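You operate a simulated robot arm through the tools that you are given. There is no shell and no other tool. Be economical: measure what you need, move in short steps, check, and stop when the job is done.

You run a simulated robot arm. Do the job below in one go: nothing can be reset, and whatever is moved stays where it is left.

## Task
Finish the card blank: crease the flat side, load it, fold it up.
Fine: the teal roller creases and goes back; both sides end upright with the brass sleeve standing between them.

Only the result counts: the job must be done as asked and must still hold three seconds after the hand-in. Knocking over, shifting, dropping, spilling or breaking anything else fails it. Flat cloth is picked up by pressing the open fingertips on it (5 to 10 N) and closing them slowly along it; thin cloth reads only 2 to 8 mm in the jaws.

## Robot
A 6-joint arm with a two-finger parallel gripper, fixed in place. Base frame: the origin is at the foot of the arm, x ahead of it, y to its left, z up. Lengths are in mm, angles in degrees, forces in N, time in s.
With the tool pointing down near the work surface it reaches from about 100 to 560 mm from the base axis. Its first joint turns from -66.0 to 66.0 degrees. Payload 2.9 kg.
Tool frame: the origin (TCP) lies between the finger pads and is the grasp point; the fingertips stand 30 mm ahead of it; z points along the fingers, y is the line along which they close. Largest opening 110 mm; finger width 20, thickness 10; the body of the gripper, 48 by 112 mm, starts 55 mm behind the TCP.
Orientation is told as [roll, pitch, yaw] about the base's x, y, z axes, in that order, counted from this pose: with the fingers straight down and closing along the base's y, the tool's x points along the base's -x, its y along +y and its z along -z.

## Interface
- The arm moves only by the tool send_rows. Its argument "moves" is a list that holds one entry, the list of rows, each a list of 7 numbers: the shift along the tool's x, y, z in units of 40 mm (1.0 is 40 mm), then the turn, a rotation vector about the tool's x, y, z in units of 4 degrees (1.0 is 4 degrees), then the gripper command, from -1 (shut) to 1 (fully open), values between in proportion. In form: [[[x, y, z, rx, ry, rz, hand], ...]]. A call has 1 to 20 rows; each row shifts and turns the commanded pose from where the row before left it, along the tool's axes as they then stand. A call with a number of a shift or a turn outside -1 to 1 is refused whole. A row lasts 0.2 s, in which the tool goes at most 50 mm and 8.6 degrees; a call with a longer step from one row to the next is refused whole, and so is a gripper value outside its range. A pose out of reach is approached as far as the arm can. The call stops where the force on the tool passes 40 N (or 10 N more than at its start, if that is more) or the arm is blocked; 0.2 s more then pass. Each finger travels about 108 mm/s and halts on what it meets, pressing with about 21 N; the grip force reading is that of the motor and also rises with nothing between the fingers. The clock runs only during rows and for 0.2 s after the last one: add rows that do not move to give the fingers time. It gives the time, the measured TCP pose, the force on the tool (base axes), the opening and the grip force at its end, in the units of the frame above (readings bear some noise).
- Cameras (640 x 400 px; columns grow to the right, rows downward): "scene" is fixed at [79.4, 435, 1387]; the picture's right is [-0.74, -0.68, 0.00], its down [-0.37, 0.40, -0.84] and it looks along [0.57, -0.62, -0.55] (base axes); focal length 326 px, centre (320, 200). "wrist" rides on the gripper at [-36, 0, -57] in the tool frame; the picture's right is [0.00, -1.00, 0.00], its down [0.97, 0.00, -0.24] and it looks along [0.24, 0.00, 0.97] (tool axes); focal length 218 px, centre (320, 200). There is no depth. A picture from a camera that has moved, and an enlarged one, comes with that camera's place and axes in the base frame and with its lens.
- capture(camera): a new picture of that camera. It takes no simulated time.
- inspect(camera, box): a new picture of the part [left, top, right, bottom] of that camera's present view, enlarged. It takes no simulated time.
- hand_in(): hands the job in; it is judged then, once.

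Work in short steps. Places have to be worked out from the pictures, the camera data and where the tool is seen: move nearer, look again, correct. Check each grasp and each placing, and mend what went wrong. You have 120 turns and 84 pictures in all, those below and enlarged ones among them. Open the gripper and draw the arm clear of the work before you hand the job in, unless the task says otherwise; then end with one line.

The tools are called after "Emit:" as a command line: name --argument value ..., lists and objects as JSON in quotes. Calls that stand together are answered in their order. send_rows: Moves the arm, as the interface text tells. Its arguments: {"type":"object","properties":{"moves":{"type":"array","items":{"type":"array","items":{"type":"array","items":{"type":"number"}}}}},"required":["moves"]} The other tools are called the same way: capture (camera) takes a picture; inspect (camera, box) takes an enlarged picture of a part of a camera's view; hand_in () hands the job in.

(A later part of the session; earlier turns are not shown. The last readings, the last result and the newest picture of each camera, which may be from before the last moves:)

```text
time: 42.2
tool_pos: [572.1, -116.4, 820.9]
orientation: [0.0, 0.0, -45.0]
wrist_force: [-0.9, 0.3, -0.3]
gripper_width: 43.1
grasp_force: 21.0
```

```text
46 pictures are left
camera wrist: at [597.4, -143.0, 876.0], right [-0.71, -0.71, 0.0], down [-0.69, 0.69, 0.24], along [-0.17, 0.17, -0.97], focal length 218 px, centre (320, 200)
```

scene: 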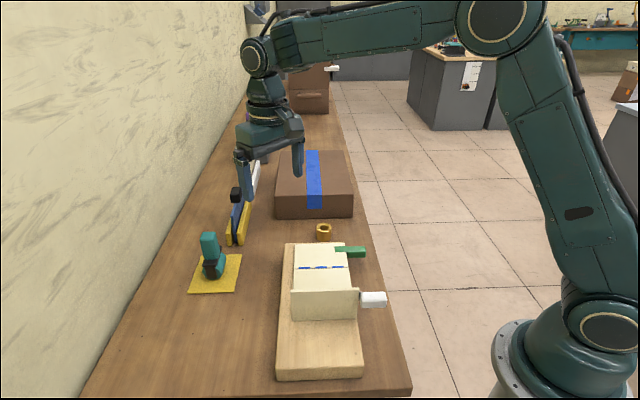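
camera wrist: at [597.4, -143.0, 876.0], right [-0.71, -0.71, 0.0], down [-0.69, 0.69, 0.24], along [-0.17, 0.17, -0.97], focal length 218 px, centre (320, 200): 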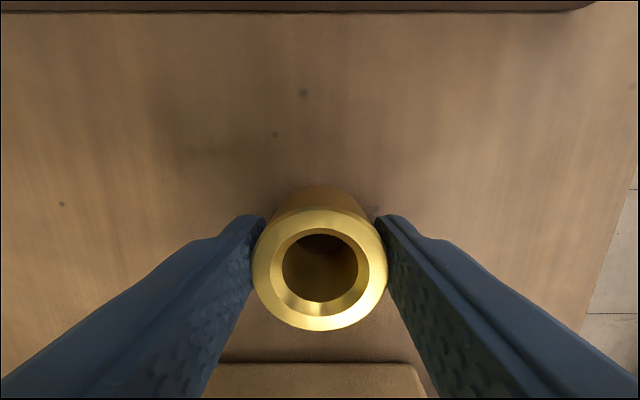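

The sleeve is held (43 mm). I lift it and carry it over the middle panel.

Emit:
send_rows --moves '[[[0, 0, -0.5, 0, 0, 0, -1], [0, 0, -0.9, 0, 0, 0, -1], [0, 0, -0.9, 0, 0, 0, -1], [0, 0, -0.6, 0, 0, 0, -1], [0.88, 0.045, 0, 0, 0, 0, -1], [0.88, 0.045, 0, 0, 0, 0, -1], [0.88, 0.045, 0, 0, 0, 0, -1], [0.88, 0.045, 0, 0, 0, 0, -1], [0.88, 0.045, 0, 0, 0, 0, -1], [0.88, 0.045, 0, 0, 0, 0, -1], [0.88, 0.045, 0, 0, 0, 0, -1], [0, 0, 0, 0, 0, 0, -1]]]'

Emit:
capture --camera "wrist"

Emit:
inspect --camera "scene" --box '[230, 190, 410, 360]'

```text
time: 44.8
tool_pos: [405.3, 67.7, 934.4]
orientation: [0.0, -0.1, -45.0]
wrist_force: [0.6, 0.2, -1.2]
gripper_width: 43.1
grasp_force: 21.1
```

```text
45 pictures are left
camera wrist: at [431.3, 40.6, 992.1], right [-0.71, -0.71, 0.0], down [-0.69, 0.69, 0.24], along [-0.17, 0.17, -0.97], focal length 218 px, centre (320, 200)
```

wrist: 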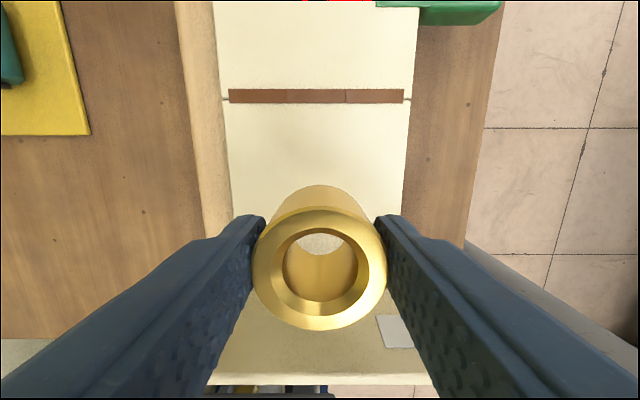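

```text
2.35 times, centred on (320, 275) of scene
camera zoom: at [79.4, 435.0, 1386.9], right [-0.74, -0.68, 0.0], down [-0.37, 0.4, -0.84], along [0.57, -0.62, -0.55], focal length 766 px, centre (320, 24)
```

zoom: 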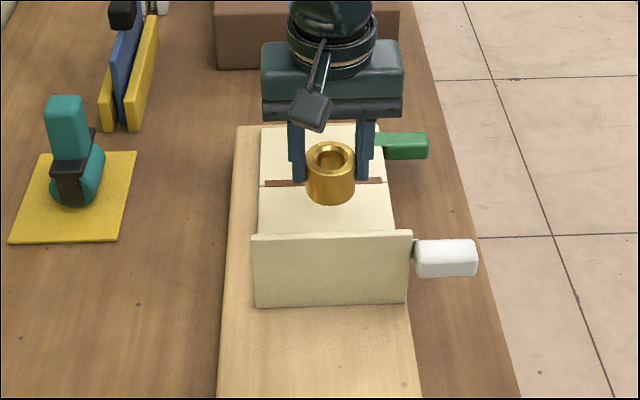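

The sleeve is over the centre of the middle panel (n≈239, u≈334). I lower it.

Emit:
send_rows --moves '[[[0, 0, 0.5, 0, 0, 0, -1], [0, 0, 0.5, 0, 0, 0, -1], [0, 0, 0.4, 0, 0, 0, -1], [0, 0, 0.1, 0, 0, 0, -1], [0, 0, 0, 0, 0, 0, -1]]]'

Emit:
send_rows --moves '[[[0, 0, 0.05, 0, 0, 0, -1], [0, 0, 0.05, 0, 0, 0, -1], [0, 0, 0, 0, 0, 0, -1]]]'

```text
time: 46.0
tool_pos: [406.1, 65.9, 875.1]
orientation: [0.0, 0.0, -45.0]
wrist_force: [1.1, -0.4, -1.2]
gripper_width: 43.2
grasp_force: 20.7
```

```text
time: 46.8
tool_pos: [406.7, 65.9, 871.7]
orientation: [0.1, 0.0, -44.9]
wrist_force: [-1.1, -0.2, 2.0]
gripper_width: 43.1
grasp_force: 21.4
```

Emit:
send_rows --moves '[[[0, 0, 0.012, 0, 0, 0, -1], [0, 0, 0, 0, 0, 0, -1]]]'

Emit:
inspect --camera "scene" --box '[250, 200, 390, 340]'

```text
time: 47.4
tool_pos: [405.6, 67.6, 871.3]
orientation: [0.1, 0.0, -44.9]
wrist_force: [-0.8, 0.0, 10.8]
gripper_width: 43.2
grasp_force: 21.2
```

```text
2.86 times, centred on (320, 270) of scene
camera zoom: at [79.3, 435.0, 1387.0], right [-0.74, -0.68, 0.0], down [-0.37, 0.4, -0.84], along [0.57, -0.62, -0.55], focal length 930 px, centre (320, 0)
```

zoom: 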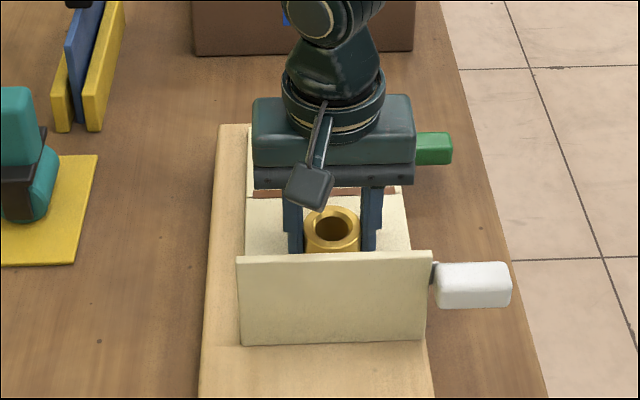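

Sleeve in firm contact. I release gently and rise straight up.

Emit:
send_rows --moves '[[[0, 0, -0.01, 0, 0, 0, -0.2], [0, 0, 0, 0, 0, 0, -0.15], [0, 0, 0, 0, 0, 0, 0], [0, 0, 0, 0, 0, 0, 0.3], [0, 0, 0, 0, 0, 0, 0.3], [0, 0, -0.6, 0, 0, 0, 0.3], [0, 0, -0.9, 0, 0, 0, 0.3], [0, 0, -0.9, 0, 0, 0, 0.3], [0, 0, -0.9, 0, 0, 0, 0.3], [0, 0, 0, 0, 0, 0, 0.3]]]'

Emit:
capture --camera "wrist"

Emit:
inspect --camera "scene" --box '[250, 200, 410, 360]'

```text
time: 49.6
tool_pos: [405.9, 66.0, 1004.0]
orientation: [0.0, 0.0, -45.0]
wrist_force: [-0.1, -1.2, -0.5]
gripper_width: 71.3
grasp_force: 0.0
```

```text
42 pictures are left
camera wrist: at [431.3, 40.7, 1060.2], right [-0.71, -0.71, 0.0], down [-0.69, 0.69, 0.24], along [-0.17, 0.17, -0.97], focal length 218 px, centre (320, 200)
```

wrist: 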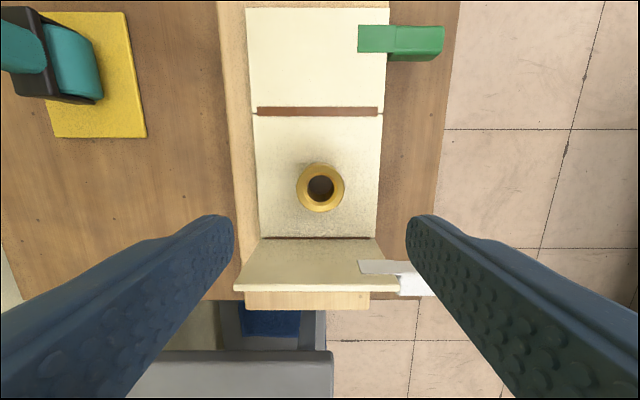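

```text
2.50 times, centred on (330, 280) of scene
camera zoom: at [79.4, 435.0, 1387.0], right [-0.74, -0.68, 0.0], down [-0.37, 0.4, -0.84], along [0.57, -0.62, -0.55], focal length 814 px, centre (295, 0)
```

zoom: 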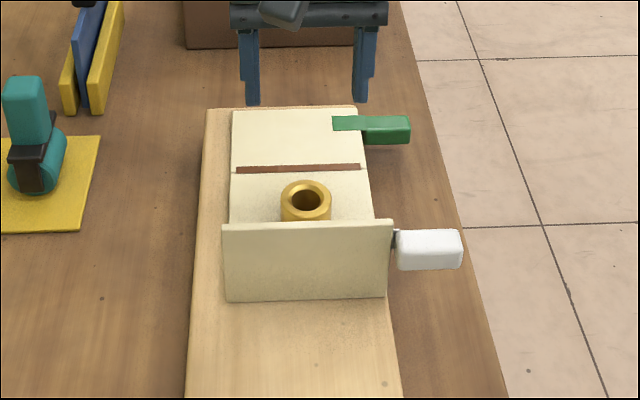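

The sleeve stands on the middle panel. To fold, I'll grip the green handle (centre about u≈241, n≈371, top z≈832), which needs yaw +45°; I turn first.

Emit:
send_rows --moves '[[[0, 0, 0, 0, 0, -1, 0.3], [0, 0, 0, 0, 0, -1, 0.3], [0, 0, 0, 0, 0, -1, 0.3], [0, 0, 0, 0, 0, -1, 0.3], [0, 0, 0, 0, 0, -1, 0.3], [0, 0, 0, 0, 0, -1, 0.3], [0, 0, 0, 0, 0, -1, 0.3], [0, 0, 0, 0, 0, -1, 0.3], [0, 0, 0, 0, 0, -1, 0.3], [0, 0, 0, 0, 0, -1, 0.3], [0, 0, 0, 0, 0, -1, 0.3], [0, 0, 0, 0, 0, -1, 0.3], [0, 0, 0, 0, 0, -1, 0.3], [0, 0, 0, 0, 0, -1, 0.3], [0, 0, 0, 0, 0, -1, 0.3], [0, 0, 0, 0, 0, -1, 0.3], [0, 0, 0, 0, 0, -1, 0.3], [0, 0, 0, 0, 0, -1, 0.3], [0, 0, 0, 0, 0, -1, 0.3], [0, 0, 0, 0, 0, -1, 0.3]]]'

Emit:
send_rows --moves '[[[0, 0, 0, 0, 0, -0.83, 0.3], [0, 0, 0, 0, 0, -0.83, 0.3], [0, 0, 0, 0, 0, -0.84, 0.3], [0.58, -0.81, 0.2, 0, 0, 0, 0.3], [0.58, -0.81, 0.2, 0, 0, 0, 0.3], [0.58, -0.81, 0.4, 0, 0, 0, 0.3], [0.58, -0.81, 0.4, 0, 0, 0, 0.3], [0, 0, 0, 0, 0, 0, 0.3]]]'

Emit:
capture --camera "wrist"

```text
time: 53.8
tool_pos: [404.8, 66.0, 1003.4]
orientation: [-0.1, -0.1, 35.1]
wrist_force: [-1.1, -0.2, -0.1]
gripper_width: 71.5
grasp_force: 0.0
```

```text
time: 55.6
tool_pos: [432.9, -90.9, 953.3]
orientation: [0.1, 0.0, 45.0]
wrist_force: [0.4, -1.0, -0.2]
gripper_width: 71.6
grasp_force: 0.1
```

```text
40 pictures are left
camera wrist: at [458.5, -67.1, 1011.4], right [0.71, -0.71, 0.0], down [-0.69, -0.69, 0.24], along [-0.17, -0.17, -0.97], focal length 218 px, centre (320, 200)
```

wrist: 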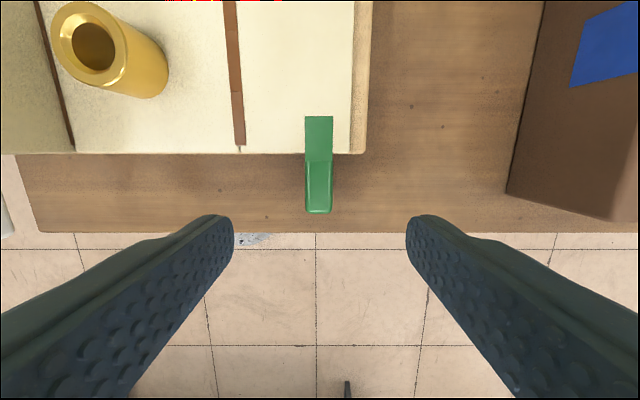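

Aligned above the green handle (u≈242, n≈370). I descend so the tips straddle it.

Emit:
send_rows --moves '[[[0, 0, 0.8, 0, 0, 0, 0.3], [0, 0, 0.8, 0, 0, 0, 0.3], [0, 0, 0.7, 0, 0, 0, 0.1], [0, 0, 0.45, 0, 0, 0, 0], [0, 0, 0, 0, 0, 0, 0]]]'

Emit:
capture --camera "wrist"

Emit:
inspect --camera "scene" --box '[250, 180, 410, 340]'

```text
time: 56.8
tool_pos: [431.9, -91.7, 843.2]
orientation: [0.0, 0.0, 44.9]
wrist_force: [0.6, 0.1, 1.2]
gripper_width: 55.1
grasp_force: 0.1
```

```text
39 pictures are left
camera wrist: at [458.0, -66.5, 901.1], right [0.71, -0.71, 0.0], down [-0.69, -0.69, 0.24], along [-0.17, -0.17, -0.97], focal length 218 px, centre (320, 200)
```

wrist: 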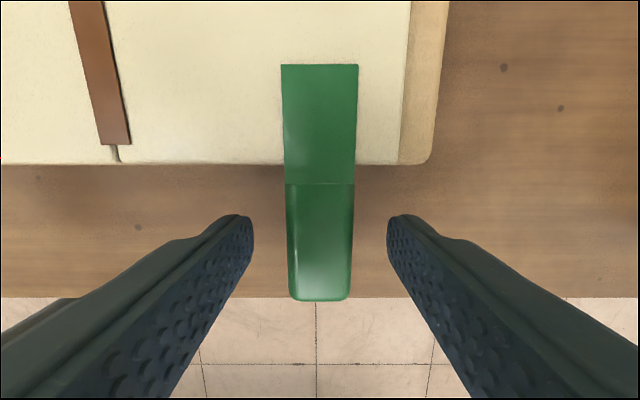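

```text
2.50 times, centred on (330, 260) of scene
camera zoom: at [79.4, 435.0, 1387.0], right [-0.74, -0.68, 0.0], down [-0.37, 0.4, -0.84], along [0.57, -0.62, -0.55], focal length 814 px, centre (295, 50)
```

zoom: 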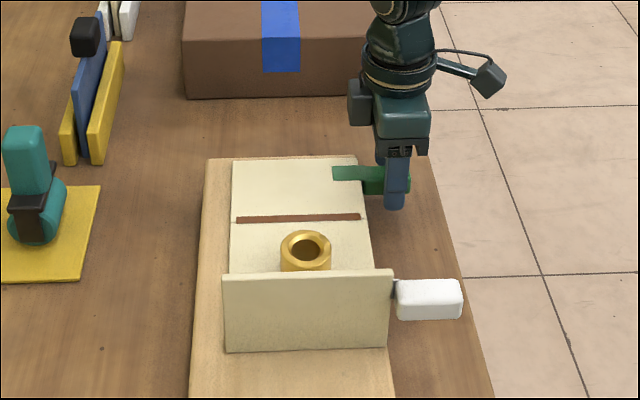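

Emit:
send_rows --moves '[[[0, 0, 0, 0, 0, 0, -0.3], [0, 0, 0, 0, 0, 0, -0.5], [0, 0, 0, 0, 0, 0, -0.6], [0, 0, 0, 0, 0, 0, -0.8], [0, 0, 0, 0, 0, 0, -1], [0, 0, 0, 0, 0, 0, -1]]]'

```text
time: 58.2
tool_pos: [432.6, -92.4, 843.6]
orientation: [0.1, -0.1, 45.0]
wrist_force: [-0.3, 1.3, -0.6]
gripper_width: 23.2
grasp_force: 21.2
```

The handle is gripped (23 mm). I start the fold by rotating about the hinge (n≈308, z≈829), 20° first.

Emit:
send_rows --moves '[[[0, 0.0293, -0.1086, 1, 0, 0, -1], [0, 0.0293, -0.1086, 1, 0, 0, -1], [0, 0.0293, -0.1086, 1, 0, 0, -1], [0, 0.0293, -0.1086, 1, 0, 0, -1], [0, 0.0293, -0.1086, 1, 0, 0, -1], [0, 0, 0, 0, 0, 0, -1]]]'

Emit:
inspect --camera "scene" --box '[250, 180, 410, 340]'

```text
time: 59.6
tool_pos: [425.8, -84.6, 865.8]
orientation: [-20.1, -0.1, 45.0]
wrist_force: [0.6, 1.0, -0.2]
gripper_width: 23.0
grasp_force: 21.0
```

```text
2.50 times, centred on (330, 260) of scene
camera zoom: at [79.4, 435.0, 1386.9], right [-0.74, -0.68, 0.0], down [-0.37, 0.4, -0.84], along [0.57, -0.62, -0.55], focal length 814 px, centre (295, 50)
```

zoom: 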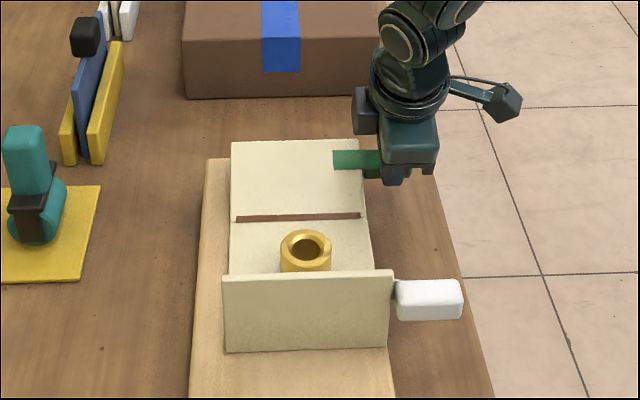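

The flap rises with almost no force. I go on to about 52°.

Emit:
send_rows --moves '[[[0, 0.0293, -0.1086, 1, 0, 0, -1], [0, 0.0293, -0.1086, 1, 0, 0, -1], [0, 0.0293, -0.1086, 1, 0, 0, -1], [0, 0.0293, -0.1086, 1, 0, 0, -1], [0, 0.0293, -0.1086, 1, 0, 0, -1], [0, 0.0293, -0.1086, 1, 0, 0, -1], [0, 0.0293, -0.1086, 1, 0, 0, -1], [0, 0.0293, -0.1086, 1, 0, 0, -1], [0, 0, 0, 0, 0, 0, -1]]]'

Emit:
inspect --camera "scene" --box '[250, 180, 410, 340]'

Emit:
capture --camera "wrist"

```text
time: 61.6
tool_pos: [405.8, -66.0, 887.8]
orientation: [-52.2, -0.1, 45.0]
wrist_force: [-0.4, 0.7, 0.0]
gripper_width: 23.3
grasp_force: 21.2
```

```text
2.50 times, centred on (330, 260) of scene
camera zoom: at [79.4, 435.0, 1386.9], right [-0.74, -0.68, 0.0], down [-0.37, 0.4, -0.84], along [0.57, -0.62, -0.55], focal length 814 px, centre (295, 50)
```

zoom: 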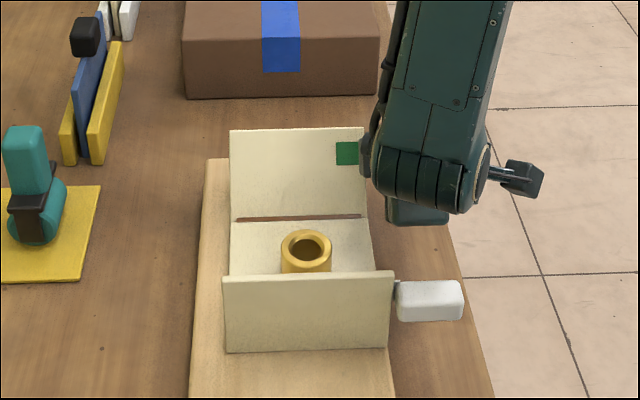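

```text
35 pictures are left
camera wrist: at [400.4, -9.1, 923.4], right [0.43, -0.43, 0.79], down [-0.82, -0.55, 0.15], along [0.37, -0.71, -0.6], focal length 218 px, centre (320, 200)
```

wrist: 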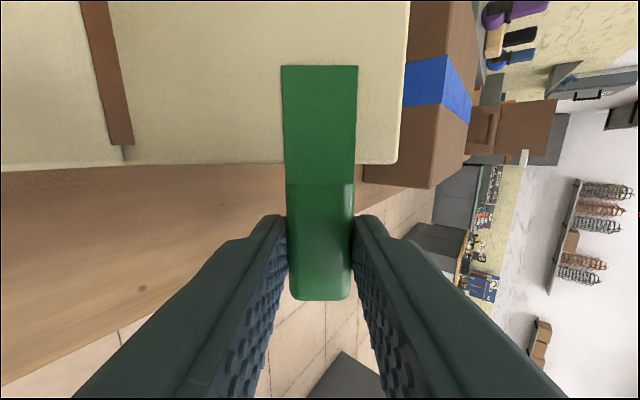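

At 52° with the panel following. I open slightly to see whether the crease holds by itself.

Emit:
send_rows --moves '[[[0, 0, 0, 0, 0, 0, -0.5], [0, 0, 0, 0, 0, 0, -0.4], [0, 0, 0, 0, 0, 0, -0.4], [0, 0, 0, 0, 0, 0, -0.4]]]'

Emit:
capture --camera "wrist"

```text
time: 62.6
tool_pos: [406.3, -67.0, 888.0]
orientation: [-52.0, 0.0, 45.0]
wrist_force: [0.3, 0.4, -0.8]
gripper_width: 33.0
grasp_force: 0.1
```

```text
34 pictures are left
camera wrist: at [400.5, -9.1, 923.3], right [0.44, -0.44, 0.79], down [-0.82, -0.55, 0.15], along [0.37, -0.71, -0.6], focal length 218 px, centre (320, 200)
```

wrist: 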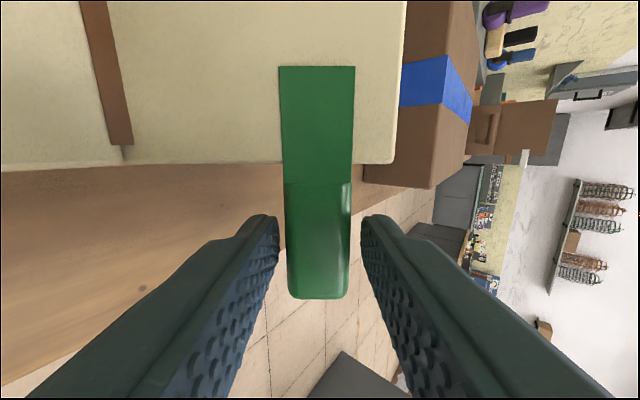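

The crease holds on its own. I back the fingers off and rise, then re-approach from the other side (tool tipped 38° the other way) so the last turn ends with the tool vertical.

Emit:
send_rows --moves '[[[0, 0, -0.3, 0, 0, 0, -0.4], [0, 0, -0.4, 0, 0, 0, -0.4], [0, -0.788, -0.616, 0, 0, 0, -0.4], [0, -0.788, -0.616, 0, 0, 0, -0.4], [0, -0.394, -0.308, 0, 0, 0, -0.4], [0, 0, 0, -1, 0, 0, -0.4], [0, 0, 0, -1, 0, 0, -0.4], [0, 0, 0, -1, 0, 0, -0.4], [0, 0, 0, -1, 0, 0, -0.4], [0, 0, 0, -1, 0, 0, -0.4], [0, 0, 0, -1, 0, 0, -0.4], [0, 0, 0, -1, 0, 0, -0.4], [0, 0, 0, -1, 0, 0, -0.4], [0, 0, 0, -1, 0, 0, -0.4], [0, 0, 0, -1, 0, 0, -0.4], [0, 0, 0, -1, 0, 0, -0.4], [0, 0, 0, -1, 0, 0, -0.4], [0, 0, 0, -1, 0, 0, -0.4], [0, 0, 0, 0, 0, 0, -0.4]]]'

Emit:
inspect --camera "scene" --box '[250, 180, 410, 340]'

Emit:
capture --camera "wrist"

```text
time: 66.6
tool_pos: [390.9, -50.2, 1004.8]
orientation: [0.2, 0.1, 45.0]
wrist_force: [0.4, 0.1, 1.0]
gripper_width: 33.0
grasp_force: 0.0
```

```text
2.50 times, centred on (330, 260) of scene
camera zoom: at [79.4, 435.0, 1387.0], right [-0.74, -0.68, 0.0], down [-0.37, 0.4, -0.84], along [0.57, -0.62, -0.55], focal length 814 px, centre (295, 50)
```

zoom: 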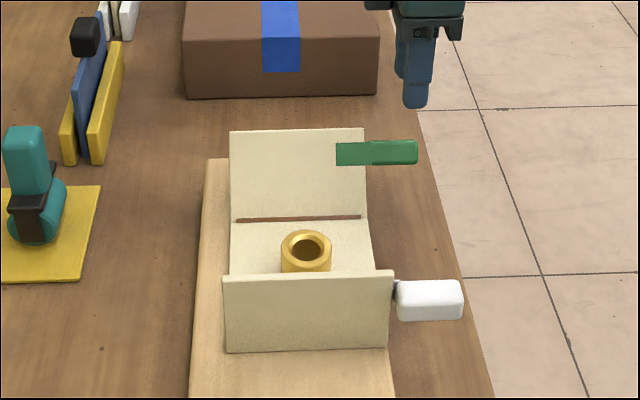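

```text
32 pictures are left
camera wrist: at [416.8, -25.5, 1062.5], right [0.71, -0.71, 0.0], down [-0.69, -0.69, 0.24], along [-0.17, -0.17, -0.97], focal length 218 px, centre (320, 200)
```

wrist: 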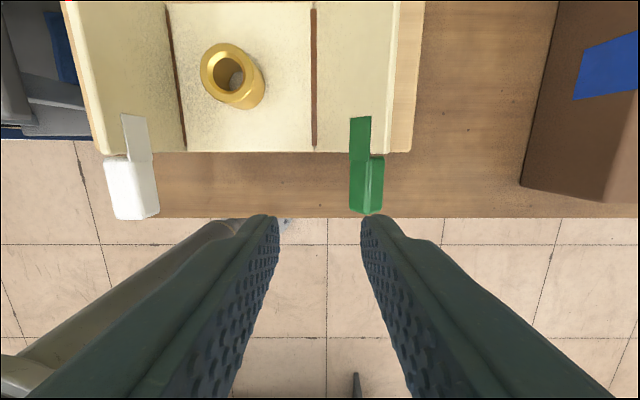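

The flap stays at about 52° and everything else is undisturbed. I move outward, tip the tool -38° and line up behind the handle.

Emit:
send_rows --moves '[[[0, -1, 0, 0, 0, 0, -0.15], [0, -1, 0, 0, 0, 0, -0.15], [0, 0, 0, -0.95, 0, 0, -0.15], [0, 0, 0, -0.95, 0, 0, -0.15], [0, 0, 0, -0.95, 0, 0, -0.15], [0, 0, 0, -0.95, 0, 0, -0.15], [0, 0, 0, -0.95, 0, 0, -0.15], [0, 0, 0, -0.95, 0, 0, -0.15], [0, 0, 0, -0.95, 0, 0, -0.15], [0, 0, 0, -0.95, 0, 0, -0.15], [0, 0, 0, -0.95, 0, 0, -0.15], [0, 0, 0, -0.95, 0, 0, -0.15], [0, -0.6, 0.77, 0, 0, 0, -0.15], [0, -0.6, 0.77, 0, 0, 0, -0.15], [0, 0, 0, 0, 0, 0, -0.15]]]'

Emit:
capture --camera "wrist"

Emit:
inspect --camera "scene" --box '[250, 150, 410, 310]'

```text
time: 69.8
tool_pos: [410.9, -91.0, 897.2]
orientation: [38.0, 0.0, 45.0]
wrist_force: [-0.1, -0.9, 0.2]
gripper_width: 46.6
grasp_force: 0.0
out of reach, approached as far as the arm can: row 10, 11, 12
```

```text
31 pictures are left
camera wrist: at [462.3, -90.1, 942.4], right [0.56, -0.56, -0.62], down [-0.58, -0.79, 0.19], along [-0.59, 0.25, -0.76], focal length 218 px, centre (320, 200)
```

wrist: 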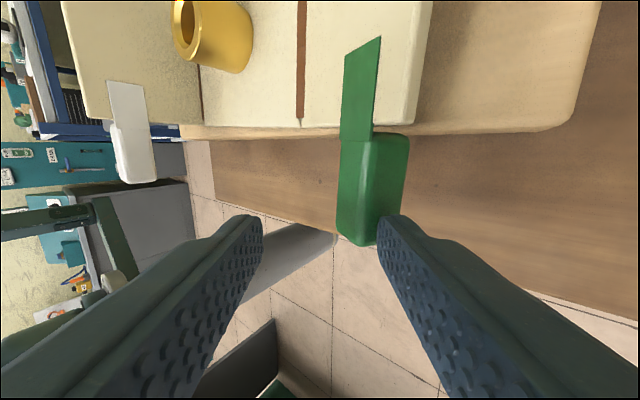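

```text
2.50 times, centred on (330, 230) of scene
camera zoom: at [79.4, 435.0, 1387.0], right [-0.74, -0.68, 0.0], down [-0.37, 0.4, -0.84], along [0.57, -0.62, -0.55], focal length 814 px, centre (295, 125)
```

zoom: 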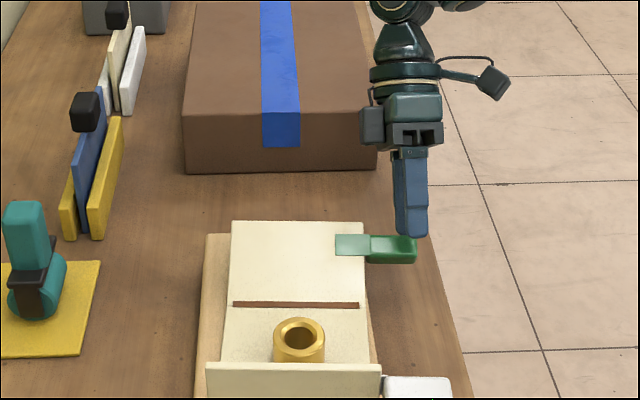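

Reach limiting shifted the tool inward (n≈355, u≈226), close to the handle but no contact. I back off and check.

Emit:
send_rows --moves '[[[0, 0, -0.6, 0, 0, 0, -0.15], [0, -0.25, 0, 0, 0, 0, -0.15], [-0.35, -0.2, 0, 0, 0, 0, -0.15], [0, 0, 0, 0, 0, 0, -0.15]]]'

Emit:
capture --camera "wrist"

```text
time: 70.8
tool_pos: [441.7, -101.1, 905.3]
orientation: [38.0, 0.0, 45.1]
wrist_force: [0.3, 0.2, 0.1]
gripper_width: 46.9
grasp_force: 0.1
```

```text
29 pictures are left
camera wrist: at [492.6, -100.9, 950.8], right [0.56, -0.56, -0.62], down [-0.58, -0.79, 0.19], along [-0.59, 0.25, -0.77], focal length 218 px, centre (320, 200)
```

wrist: 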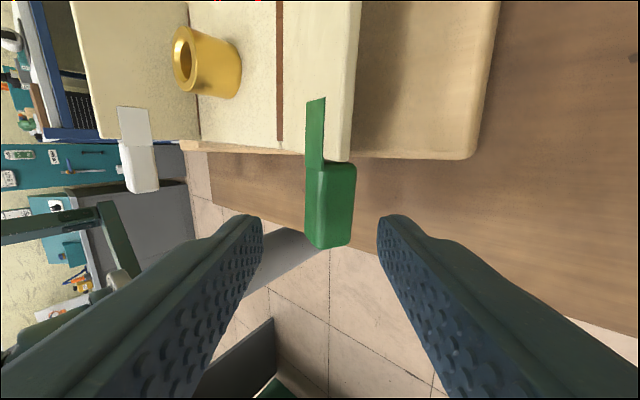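

Now lined up. I advance 26 mm along the tool axis so the fingers straddle the handle's thickness.

Emit:
send_rows --moves '[[[0, 0.04, 0.25, 0, 0, 0, -0.15], [0, 0, 0.25, 0, 0, 0, -0.15], [0, 0, 0.15, 0, 0, 0, -0.15], [0, 0, 0, 0, 0, 0, -0.15]]]'

Emit:
capture --camera "wrist"

Emit:
inspect --camera "scene" --box '[290, 180, 390, 280]'

```text
time: 71.8
tool_pos: [428.6, -89.6, 887.3]
orientation: [37.9, 0.0, 45.0]
wrist_force: [-0.8, -0.6, 1.1]
gripper_width: 46.7
grasp_force: 0.0
```

```text
28 pictures are left
camera wrist: at [480.4, -88.8, 931.9], right [0.56, -0.56, -0.62], down [-0.58, -0.79, 0.19], along [-0.59, 0.25, -0.77], focal length 218 px, centre (320, 200)
```

wrist: 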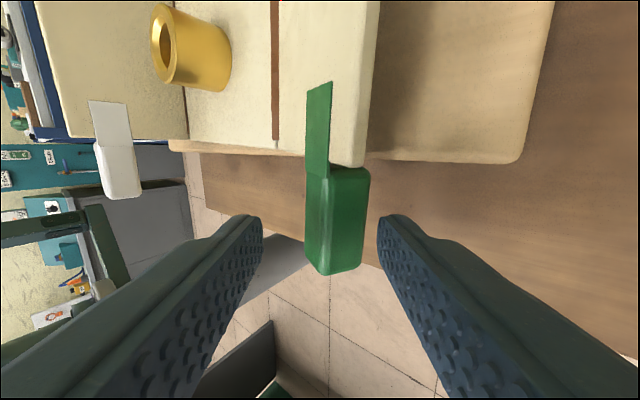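

```text
4.00 times, centred on (340, 230) of scene
camera zoom: at [79.4, 435.0, 1387.0], right [-0.74, -0.68, 0.0], down [-0.37, 0.4, -0.84], along [0.57, -0.62, -0.55], focal length 1302 px, centre (240, 80)
```

zoom: 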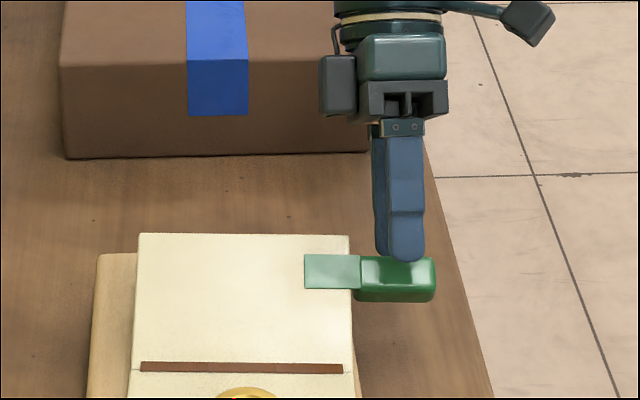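

Emit:
send_rows --moves '[[[0, 0, 0.12, 0, 0, 0, -0.15], [0, 0, 0.1, 0, 0, 0, -0.15], [0, 0, 0, 0, 0, 0, -0.3], [0, 0, 0, 0, 0, 0, -0.4], [0, 0, 0, 0, 0, 0, -0.5], [0, 0, 0, 0, 0, 0, -0.6], [0, 0, 0, 0, 0, 0, -0.7], [0, 0, 0, 0, 0, 0, -0.85], [0, 0, 0, 0, 0, 0, -1], [0, 0, 0, 0, 0, 0, -1]]]'

Emit:
capture --camera "wrist"

```text
time: 74.0
tool_pos: [425.9, -84.7, 879.4]
orientation: [38.0, 0.0, 45.1]
wrist_force: [-0.1, -0.7, 0.2]
gripper_width: 0.0
grasp_force: 21.2
```

```text
26 pictures are left
camera wrist: at [476.5, -84.6, 925.1], right [0.56, -0.56, -0.62], down [-0.58, -0.79, 0.19], along [-0.59, 0.25, -0.76], focal length 218 px, centre (320, 200)
```

wrist: 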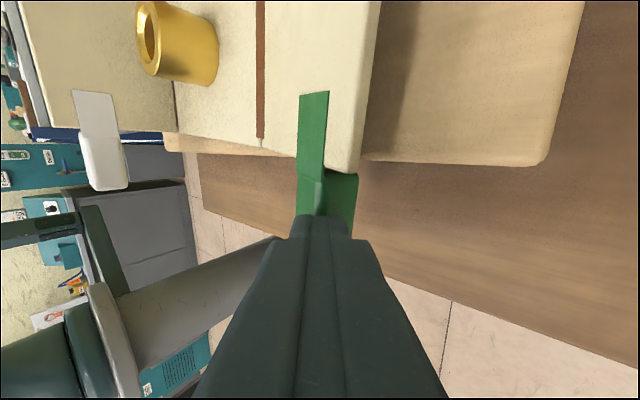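

The jaws closed on nothing. I look from the scene camera.

Emit:
inspect --camera "scene" --box '[280, 180, 400, 300]'

```text
3.33 times, centred on (340, 240) of scene
camera zoom: at [79.4, 435.0, 1387.0], right [-0.74, -0.68, 0.0], down [-0.37, 0.4, -0.84], along [0.57, -0.62, -0.55], focal length 1085 px, centre (253, 67)
```

zoom: 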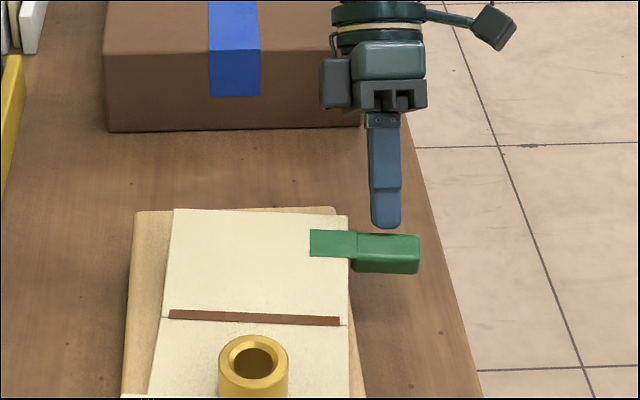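

The flap looks lower and the board slightly turned. I back off and inspect carefully.

Emit:
send_rows --moves '[[[0, 0, -0.5, 0, 0, 0, -1], [0, 0, -0.8, 0, 0, 0, -1], [0, 0, -0.8, 0, 0, 0, -1], [0, 0, 0, 0, 0, 0, -1]]]'

Emit:
inspect --camera "scene" --box '[250, 210, 410, 390]'

Emit:
capture --camera "wrist"

```text
time: 75.0
tool_pos: [433.6, -107.9, 930.0]
orientation: [37.9, 0.0, 45.0]
wrist_force: [-0.1, 0.6, 0.7]
gripper_width: 0.0
grasp_force: 21.1
out of reach, approached as far as the arm can: row 2, 3
```

```text
2.22 times, centred on (330, 300) of scene
camera zoom: at [79.4, 435.0, 1387.0], right [-0.74, -0.68, 0.0], down [-0.37, 0.4, -0.84], along [0.57, -0.62, -0.55], focal length 723 px, centre (298, -22)
```

zoom: 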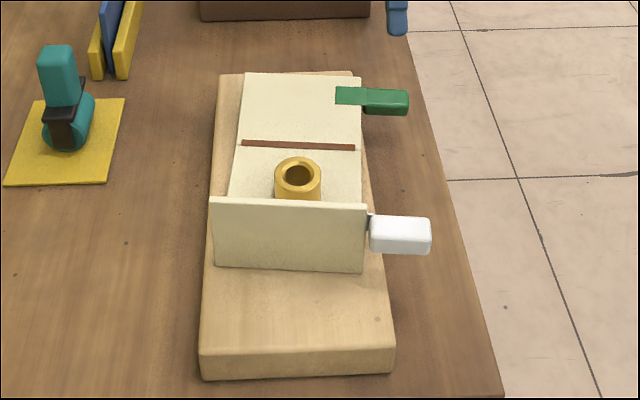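

```text
23 pictures are left
camera wrist: at [483.6, -108.3, 976.2], right [0.56, -0.56, -0.61], down [-0.58, -0.79, 0.19], along [-0.59, 0.25, -0.77], focal length 218 px, centre (320, 200)
```

wrist: 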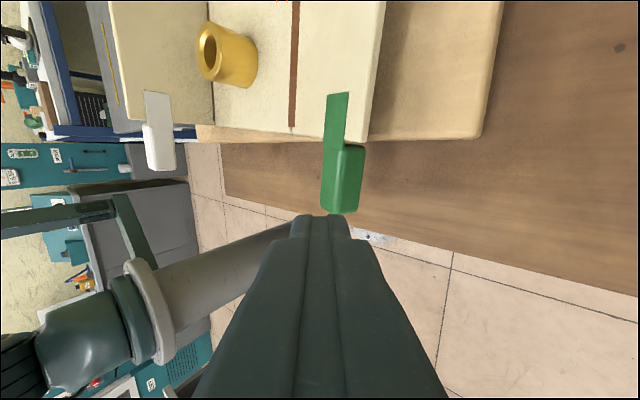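

The card itself slid a little on the board (board unmoved, sleeve still standing); the handle was pushed while reach-limited. I zoom in to find the handle's new place before touching it again.

Emit:
inspect --camera "wrist" --box '[280, 80, 400, 230]'

Emit:
inspect --camera "scene" --box '[280, 210, 380, 310]'

```text
2.67 times, centred on (340, 155) of wrist
camera zoom: at [483.6, -108.3, 976.2], right [0.56, -0.56, -0.61], down [-0.58, -0.79, 0.19], along [-0.59, 0.25, -0.77], focal length 582 px, centre (267, 320)
```

zoom: 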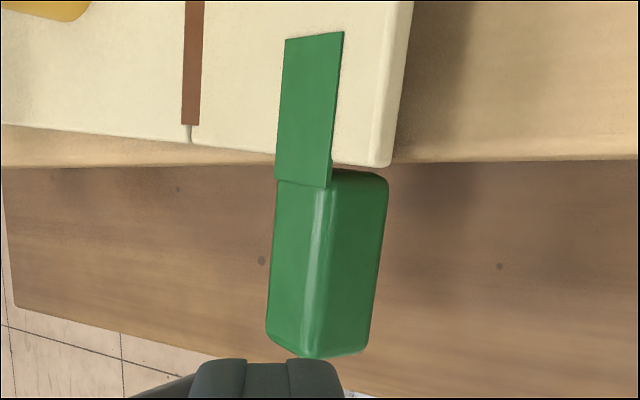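

```text
4.00 times, centred on (330, 260) of scene
camera zoom: at [79.4, 435.0, 1387.0], right [-0.74, -0.68, 0.0], down [-0.37, 0.4, -0.84], along [0.57, -0.62, -0.55], focal length 1302 px, centre (280, -40)
```

zoom: 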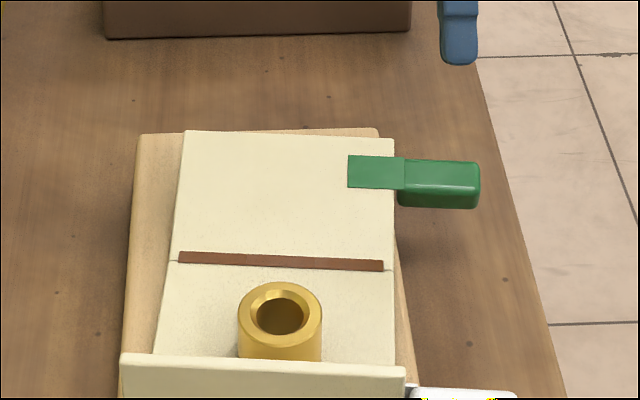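

Triangulation: the card turned about 7.4° clockwise and slid back, and the flap dropped to about 16°; the handle's face centre is now (404.7,-61.3,849). I bring the tool back to vertical, match yaw 37.6°, tilt 16.4° with the flap, and line up again from above.

Emit:
send_rows --moves '[[[0, 0, 0, 0.95, 0, 0, -1], [0, 0, 0, 0.95, 0, 0, -0.5], [0, 0, 0, 0.95, 0, 0, 0], [0, 0, 0, 0.95, 0, 0, 0], [0, 0, 0, 0.95, 0, 0, 0], [0, 0, 0, 0.95, 0, 0, 0], [0, 0, 0, 0.95, 0, 0, 0], [0, 0, 0, 0.95, 0, 0, 0], [0, 0, 0, 0.95, 0, 0, 0], [0, 0, 0, 0.95, 0, 0, 0], [0, 0, 0, 0, 0, 0.925, 0], [0, 0, 0, 0, 0, 0.925, 0], [-0.07, 0.88, 0, 0, 0, 0, 0], [-0.07, 0.88, 0, 0, 0, 0, 0], [0, 0, 0, 0.82, 0, 0, 0], [0, 0, 0, 0.82, 0, 0, 0], [0, 0, 0, 0.82, 0, 0, 0], [0, 0, 0, 0.82, 0, 0, 0], [0, 0, 0, 0.82, 0, 0, 0], [0, 0, 0, 0, 0, 0, 0]]]'

Emit:
capture --camera "wrist"

```text
time: 79.2
tool_pos: [401.0, -42.7, 935.7]
orientation: [-13.0, -0.2, 37.2]
wrist_force: [-0.1, -0.3, 0.3]
gripper_width: 55.0
grasp_force: 0.0
out of reach, approached as far as the arm can: row 1, 2
```

```text
20 pictures are left
camera wrist: at [421.8, -11.9, 991.5], right [0.59, -0.78, 0.22], down [-0.81, -0.54, 0.23], along [-0.06, -0.32, -0.95], focal length 218 px, centre (320, 200)
```

wrist: 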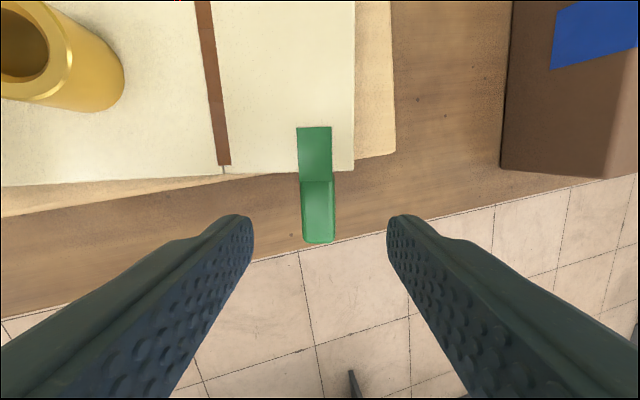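

Geometry confirms the handle at (405,-63). I add the last 3.4° of tilt, centre, and advance along the tool axis.

Emit:
send_rows --moves '[[[0, 0, 0, 0.85, 0, 0, 0], [0.21, 0.16, -0.05, 0, 0, 0, 0], [0, 0, 0.6, 0, 0, 0, 0], [0, 0, 0.5, 0, 0, 0, 0], [0, 0, 0, 0, 0, 0, 0]]]'

Emit:
capture --camera "wrist"

```text
time: 80.4
tool_pos: [397.3, -52.5, 895.1]
orientation: [-16.2, -0.2, 37.1]
wrist_force: [0.5, 0.2, 0.1]
gripper_width: 54.8
grasp_force: 0.1
```

```text
19 pictures are left
camera wrist: at [416.3, -18.7, 948.2], right [0.58, -0.77, 0.28], down [-0.82, -0.53, 0.23], along [-0.03, -0.36, -0.93], focal length 218 px, centre (320, 200)
```

wrist: 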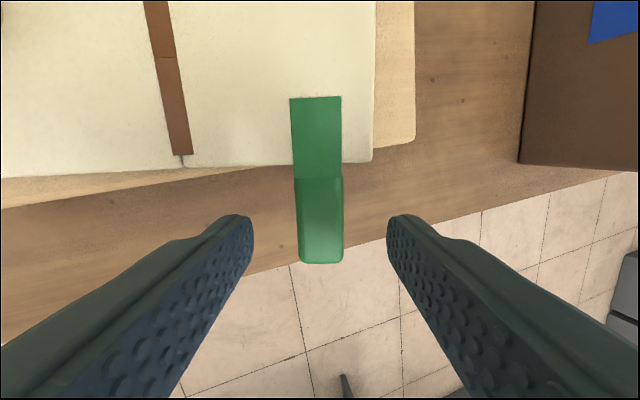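

Emit:
send_rows --moves '[[[0, 0, 0.5, 0, 0, 0, 0], [0, 0, 0.35, 0, 0, 0, 0], [0, 0, 0, 0, 0, 0, 0], [0, 0, 0, 0, 0, 0, -0.3], [0, 0, 0, 0, 0, 0, -0.5], [0, 0, 0, 0, 0, 0, -0.6], [0, 0, 0, 0, 0, 0, -0.8], [0, 0, 0, 0, 0, 0, -1], [0, 0, 0, 0, 0, 0, -1]]]'

Emit:
capture --camera "wrist"

Emit:
inspect --camera "scene" --box '[260, 220, 400, 360]'

```text
time: 82.4
tool_pos: [401.8, -60.6, 861.1]
orientation: [-16.3, -0.2, 37.1]
wrist_force: [-1.0, 0.1, -0.1]
gripper_width: 23.3
grasp_force: 20.8
```

```text
18 pictures are left
camera wrist: at [421.7, -26.9, 915.1], right [0.58, -0.77, 0.28], down [-0.82, -0.53, 0.23], along [-0.03, -0.36, -0.93], focal length 218 px, centre (320, 200)
```

wrist: 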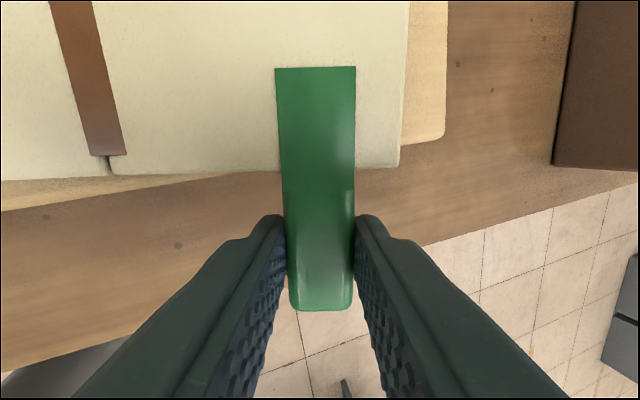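

```text
2.86 times, centred on (330, 290) of scene
camera zoom: at [79.4, 435.0, 1387.0], right [-0.74, -0.68, 0.0], down [-0.37, 0.4, -0.84], along [0.57, -0.62, -0.55], focal length 930 px, centre (291, -57)
```

zoom: 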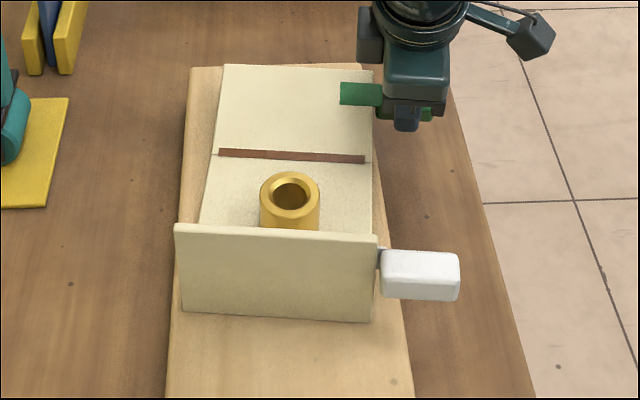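

Handle gripped again (23 mm). Holding it rigidly, I first slide the card gently back to its original place (about 37 mm along the board, +7.9° turn), slowly because of the sleeve.

Emit:
send_rows --moves '[[[-0.0081, -0.1107, 0.0325, 0, -0.069, -0.237, -1], [-0.0081, -0.1107, 0.0325, 0, -0.069, -0.237, -1], [-0.0081, -0.1107, 0.0325, 0, -0.069, -0.237, -1], [-0.0081, -0.1107, 0.0325, 0, -0.069, -0.237, -1], [0, 0, 0, 0, 0, 0, -1]]]'

Emit:
inspect --camera "scene" --box '[260, 220, 400, 360]'

```text
time: 83.6
tool_pos: [415.4, -73.6, 860.8]
orientation: [-16.3, -0.2, 41.1]
wrist_force: [-0.6, 1.8, 0.0]
gripper_width: 23.3
grasp_force: 20.9
```

```text
2.86 times, centred on (330, 290) of scene
camera zoom: at [79.4, 435.0, 1386.9], right [-0.74, -0.68, 0.0], down [-0.37, 0.4, -0.84], along [0.57, -0.62, -0.55], focal length 930 px, centre (291, -57)
```

zoom: 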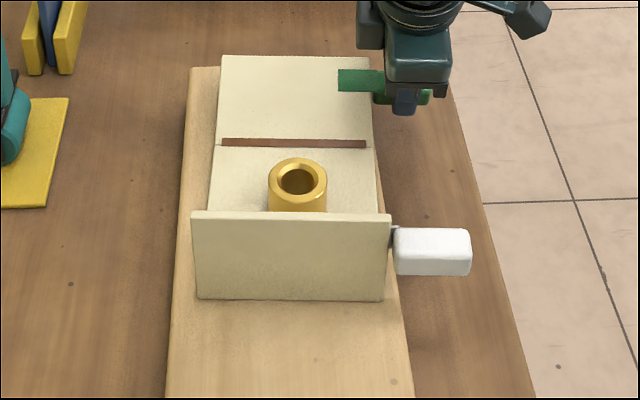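

It follows well, sleeve included. I do the second half.

Emit:
send_rows --moves '[[[-0.0081, -0.1107, 0.0325, 0, -0.069, -0.237, -1], [-0.0081, -0.1107, 0.0325, 0, -0.069, -0.237, -1], [-0.0081, -0.1107, 0.0325, 0, -0.069, -0.237, -1], [-0.0081, -0.1107, 0.0325, 0, -0.069, -0.237, -1], [0, 0, 0, 0, 0, 0, -1]]]'

Emit:
inspect --camera "scene" --box '[260, 220, 400, 360]'

```text
time: 84.8
tool_pos: [427.7, -87.1, 860.6]
orientation: [-16.3, -0.2, 44.9]
wrist_force: [-0.4, 1.6, -0.2]
gripper_width: 23.4
grasp_force: 21.2
```

```text
2.86 times, centred on (330, 290) of scene
camera zoom: at [79.4, 435.0, 1386.9], right [-0.74, -0.68, 0.0], down [-0.37, 0.4, -0.84], along [0.57, -0.62, -0.55], focal length 930 px, centre (291, -57)
```

zoom: 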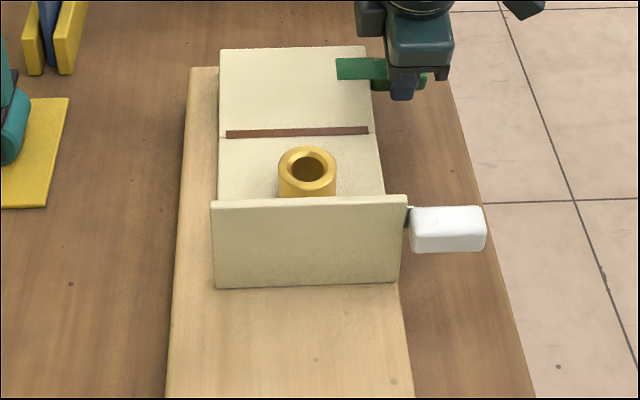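

The card is back in place, sleeve standing. I fold again about the hinge, up to about 60°.

Emit:
send_rows --moves '[[[0, 0.0293, -0.1086, 1, 0, 0, -1], [0, 0.0293, -0.1086, 1, 0, 0, -1], [0, 0.0293, -0.1086, 1, 0, 0, -1], [0, 0.0293, -0.1086, 1, 0, 0, -1], [0, 0.0293, -0.1086, 1, 0, 0, -1], [0, 0.0293, -0.1086, 1, 0, 0, -1], [0, 0.0293, -0.1086, 1, 0, 0, -1], [0, 0.0293, -0.1086, 1, 0, 0, -1], [0, 0.0293, -0.1086, 1, 0, 0, -1], [0, 0.0293, -0.1086, 1, 0, 0, -1], [0, 0, 0, 0, 0, 0, -1]]]'

Emit:
inspect --camera "scene" --box '[260, 200, 400, 340]'

```text
time: 87.2
tool_pos: [405.1, -63.0, 888.5]
orientation: [-56.4, -0.1, 44.9]
wrist_force: [0.6, 1.2, 0.2]
gripper_width: 23.3
grasp_force: 21.1
```

```text
2.86 times, centred on (330, 270) of scene
camera zoom: at [79.4, 435.0, 1386.9], right [-0.74, -0.68, 0.0], down [-0.37, 0.4, -0.84], along [0.57, -0.62, -0.55], focal length 930 px, centre (291, 0)
```

zoom: 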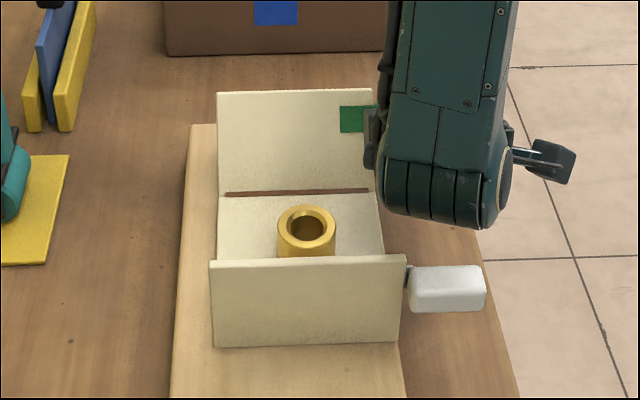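

Emit:
send_rows --moves '[[[0, 0.0293, -0.1086, 1, 0, 0, -1], [0, 0, 0, 0, 0, 0, -1], [0, 0, 0, 0, 0, 0, -0.5], [0, 0, 0, 0, 0, 0, -0.4], [0, 0, 0, 0, 0, 0, -0.4], [0, 0, -0.3, 0, 0, 0, -0.4], [0, 0, -0.4, 0, 0, 0, -0.4], [0, -0.87, -0.494, 0, 0, 0, -0.4], [0, -0.87, -0.494, 0, 0, 0, -0.4], [0, -0.6, -0.34, 0, 0, 0, -0.4], [0, 0, 0, 0, 0, 0, -0.4]]]'

Emit:
send_rows --moves '[[[0, 0, 0, -1, 0, 0, 0], [0, 0, 0, -1, 0, 0, 0.5], [0, 0, 0, -1, 0, 0, 1], [0, 0, 0, -1, 0, 0, 1], [0, 0, 0, -1, 0, 0, 1], [0, 0, 0, -1, 0, 0, 1], [0, 0, 0, -1, 0, 0, 1], [0, 0, 0, -1, 0, 0, 1], [0, 0, 0, -1, 0, 0, 1], [0, 0, 0, -1, 0, 0, 1], [0, 0, 0, -1, 0, 0, 1], [0, 0, 0, -1, 0, 0, 1], [0, 0, 0, -1, 0, 0, 1], [0, 0, 0, -1, 0, 0, 1], [0, 0, 0, -1, 0, 0, 1], [0, 0, 0, 0, 0, 0, 1]]]'

Emit:
capture --camera "wrist"

Emit:
inspect --camera "scene" --box '[260, 200, 400, 340]'

```text
time: 89.6
tool_pos: [382.9, -42.5, 1013.2]
orientation: [-60.3, -0.2, 44.9]
wrist_force: [0.1, -0.7, -0.3]
gripper_width: 33.0
grasp_force: 0.0
```

```text
time: 93.0
tool_pos: [384.6, -43.3, 1011.4]
orientation: [-0.4, -0.2, 45.0]
wrist_force: [0.0, 0.3, 0.5]
gripper_width: 110.1
grasp_force: 0.0
```

```text
13 pictures are left
camera wrist: at [410.3, -18.0, 1069.0], right [0.71, -0.71, 0.0], down [-0.69, -0.69, 0.24], along [-0.16, -0.17, -0.97], focal length 218 px, centre (320, 200)
```

wrist: 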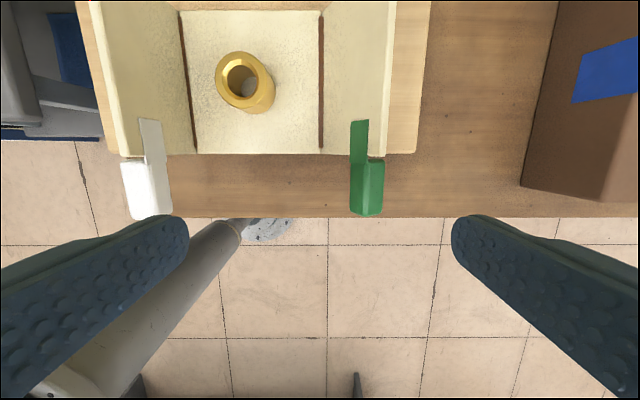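

```text
2.86 times, centred on (330, 270) of scene
camera zoom: at [79.4, 435.0, 1387.0], right [-0.74, -0.68, 0.0], down [-0.37, 0.4, -0.84], along [0.57, -0.62, -0.55], focal length 930 px, centre (291, 0)
```

zoom: 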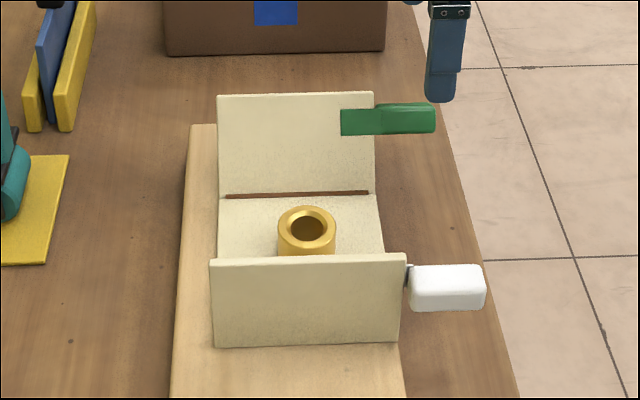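

The flap holds near 60°. With the tool vertical I lower the fully open jaws over the handle (inner faces n≈257–367), then close slowly so the pads bring it vertical.

Emit:
send_rows --moves '[[[0, -0.235, 0, -0.1, 0, 0, 1], [0, 0, 0.8, 0, 0, 0, 1], [0, 0, 0.8, 0, 0, 0, 1], [0, 0, 0.6, 0, 0, 0, 1], [0, 0, 0.37, 0, 0, 0, 1], [0, 0, 0, 0, 0, 0, 1]]]'

Emit:
capture --camera "wrist"

```text
time: 94.4
tool_pos: [391.4, -50.2, 909.2]
orientation: [0.1, -0.2, 45.0]
wrist_force: [-0.4, 0.3, -0.7]
gripper_width: 110.1
grasp_force: 0.1
```

```text
11 pictures are left
camera wrist: at [417.7, -25.3, 966.8], right [0.71, -0.71, 0.0], down [-0.69, -0.69, 0.24], along [-0.17, -0.17, -0.97], focal length 218 px, centre (320, 200)
```

wrist: 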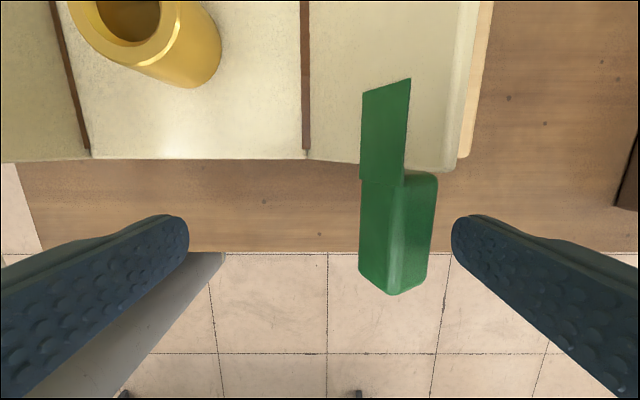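

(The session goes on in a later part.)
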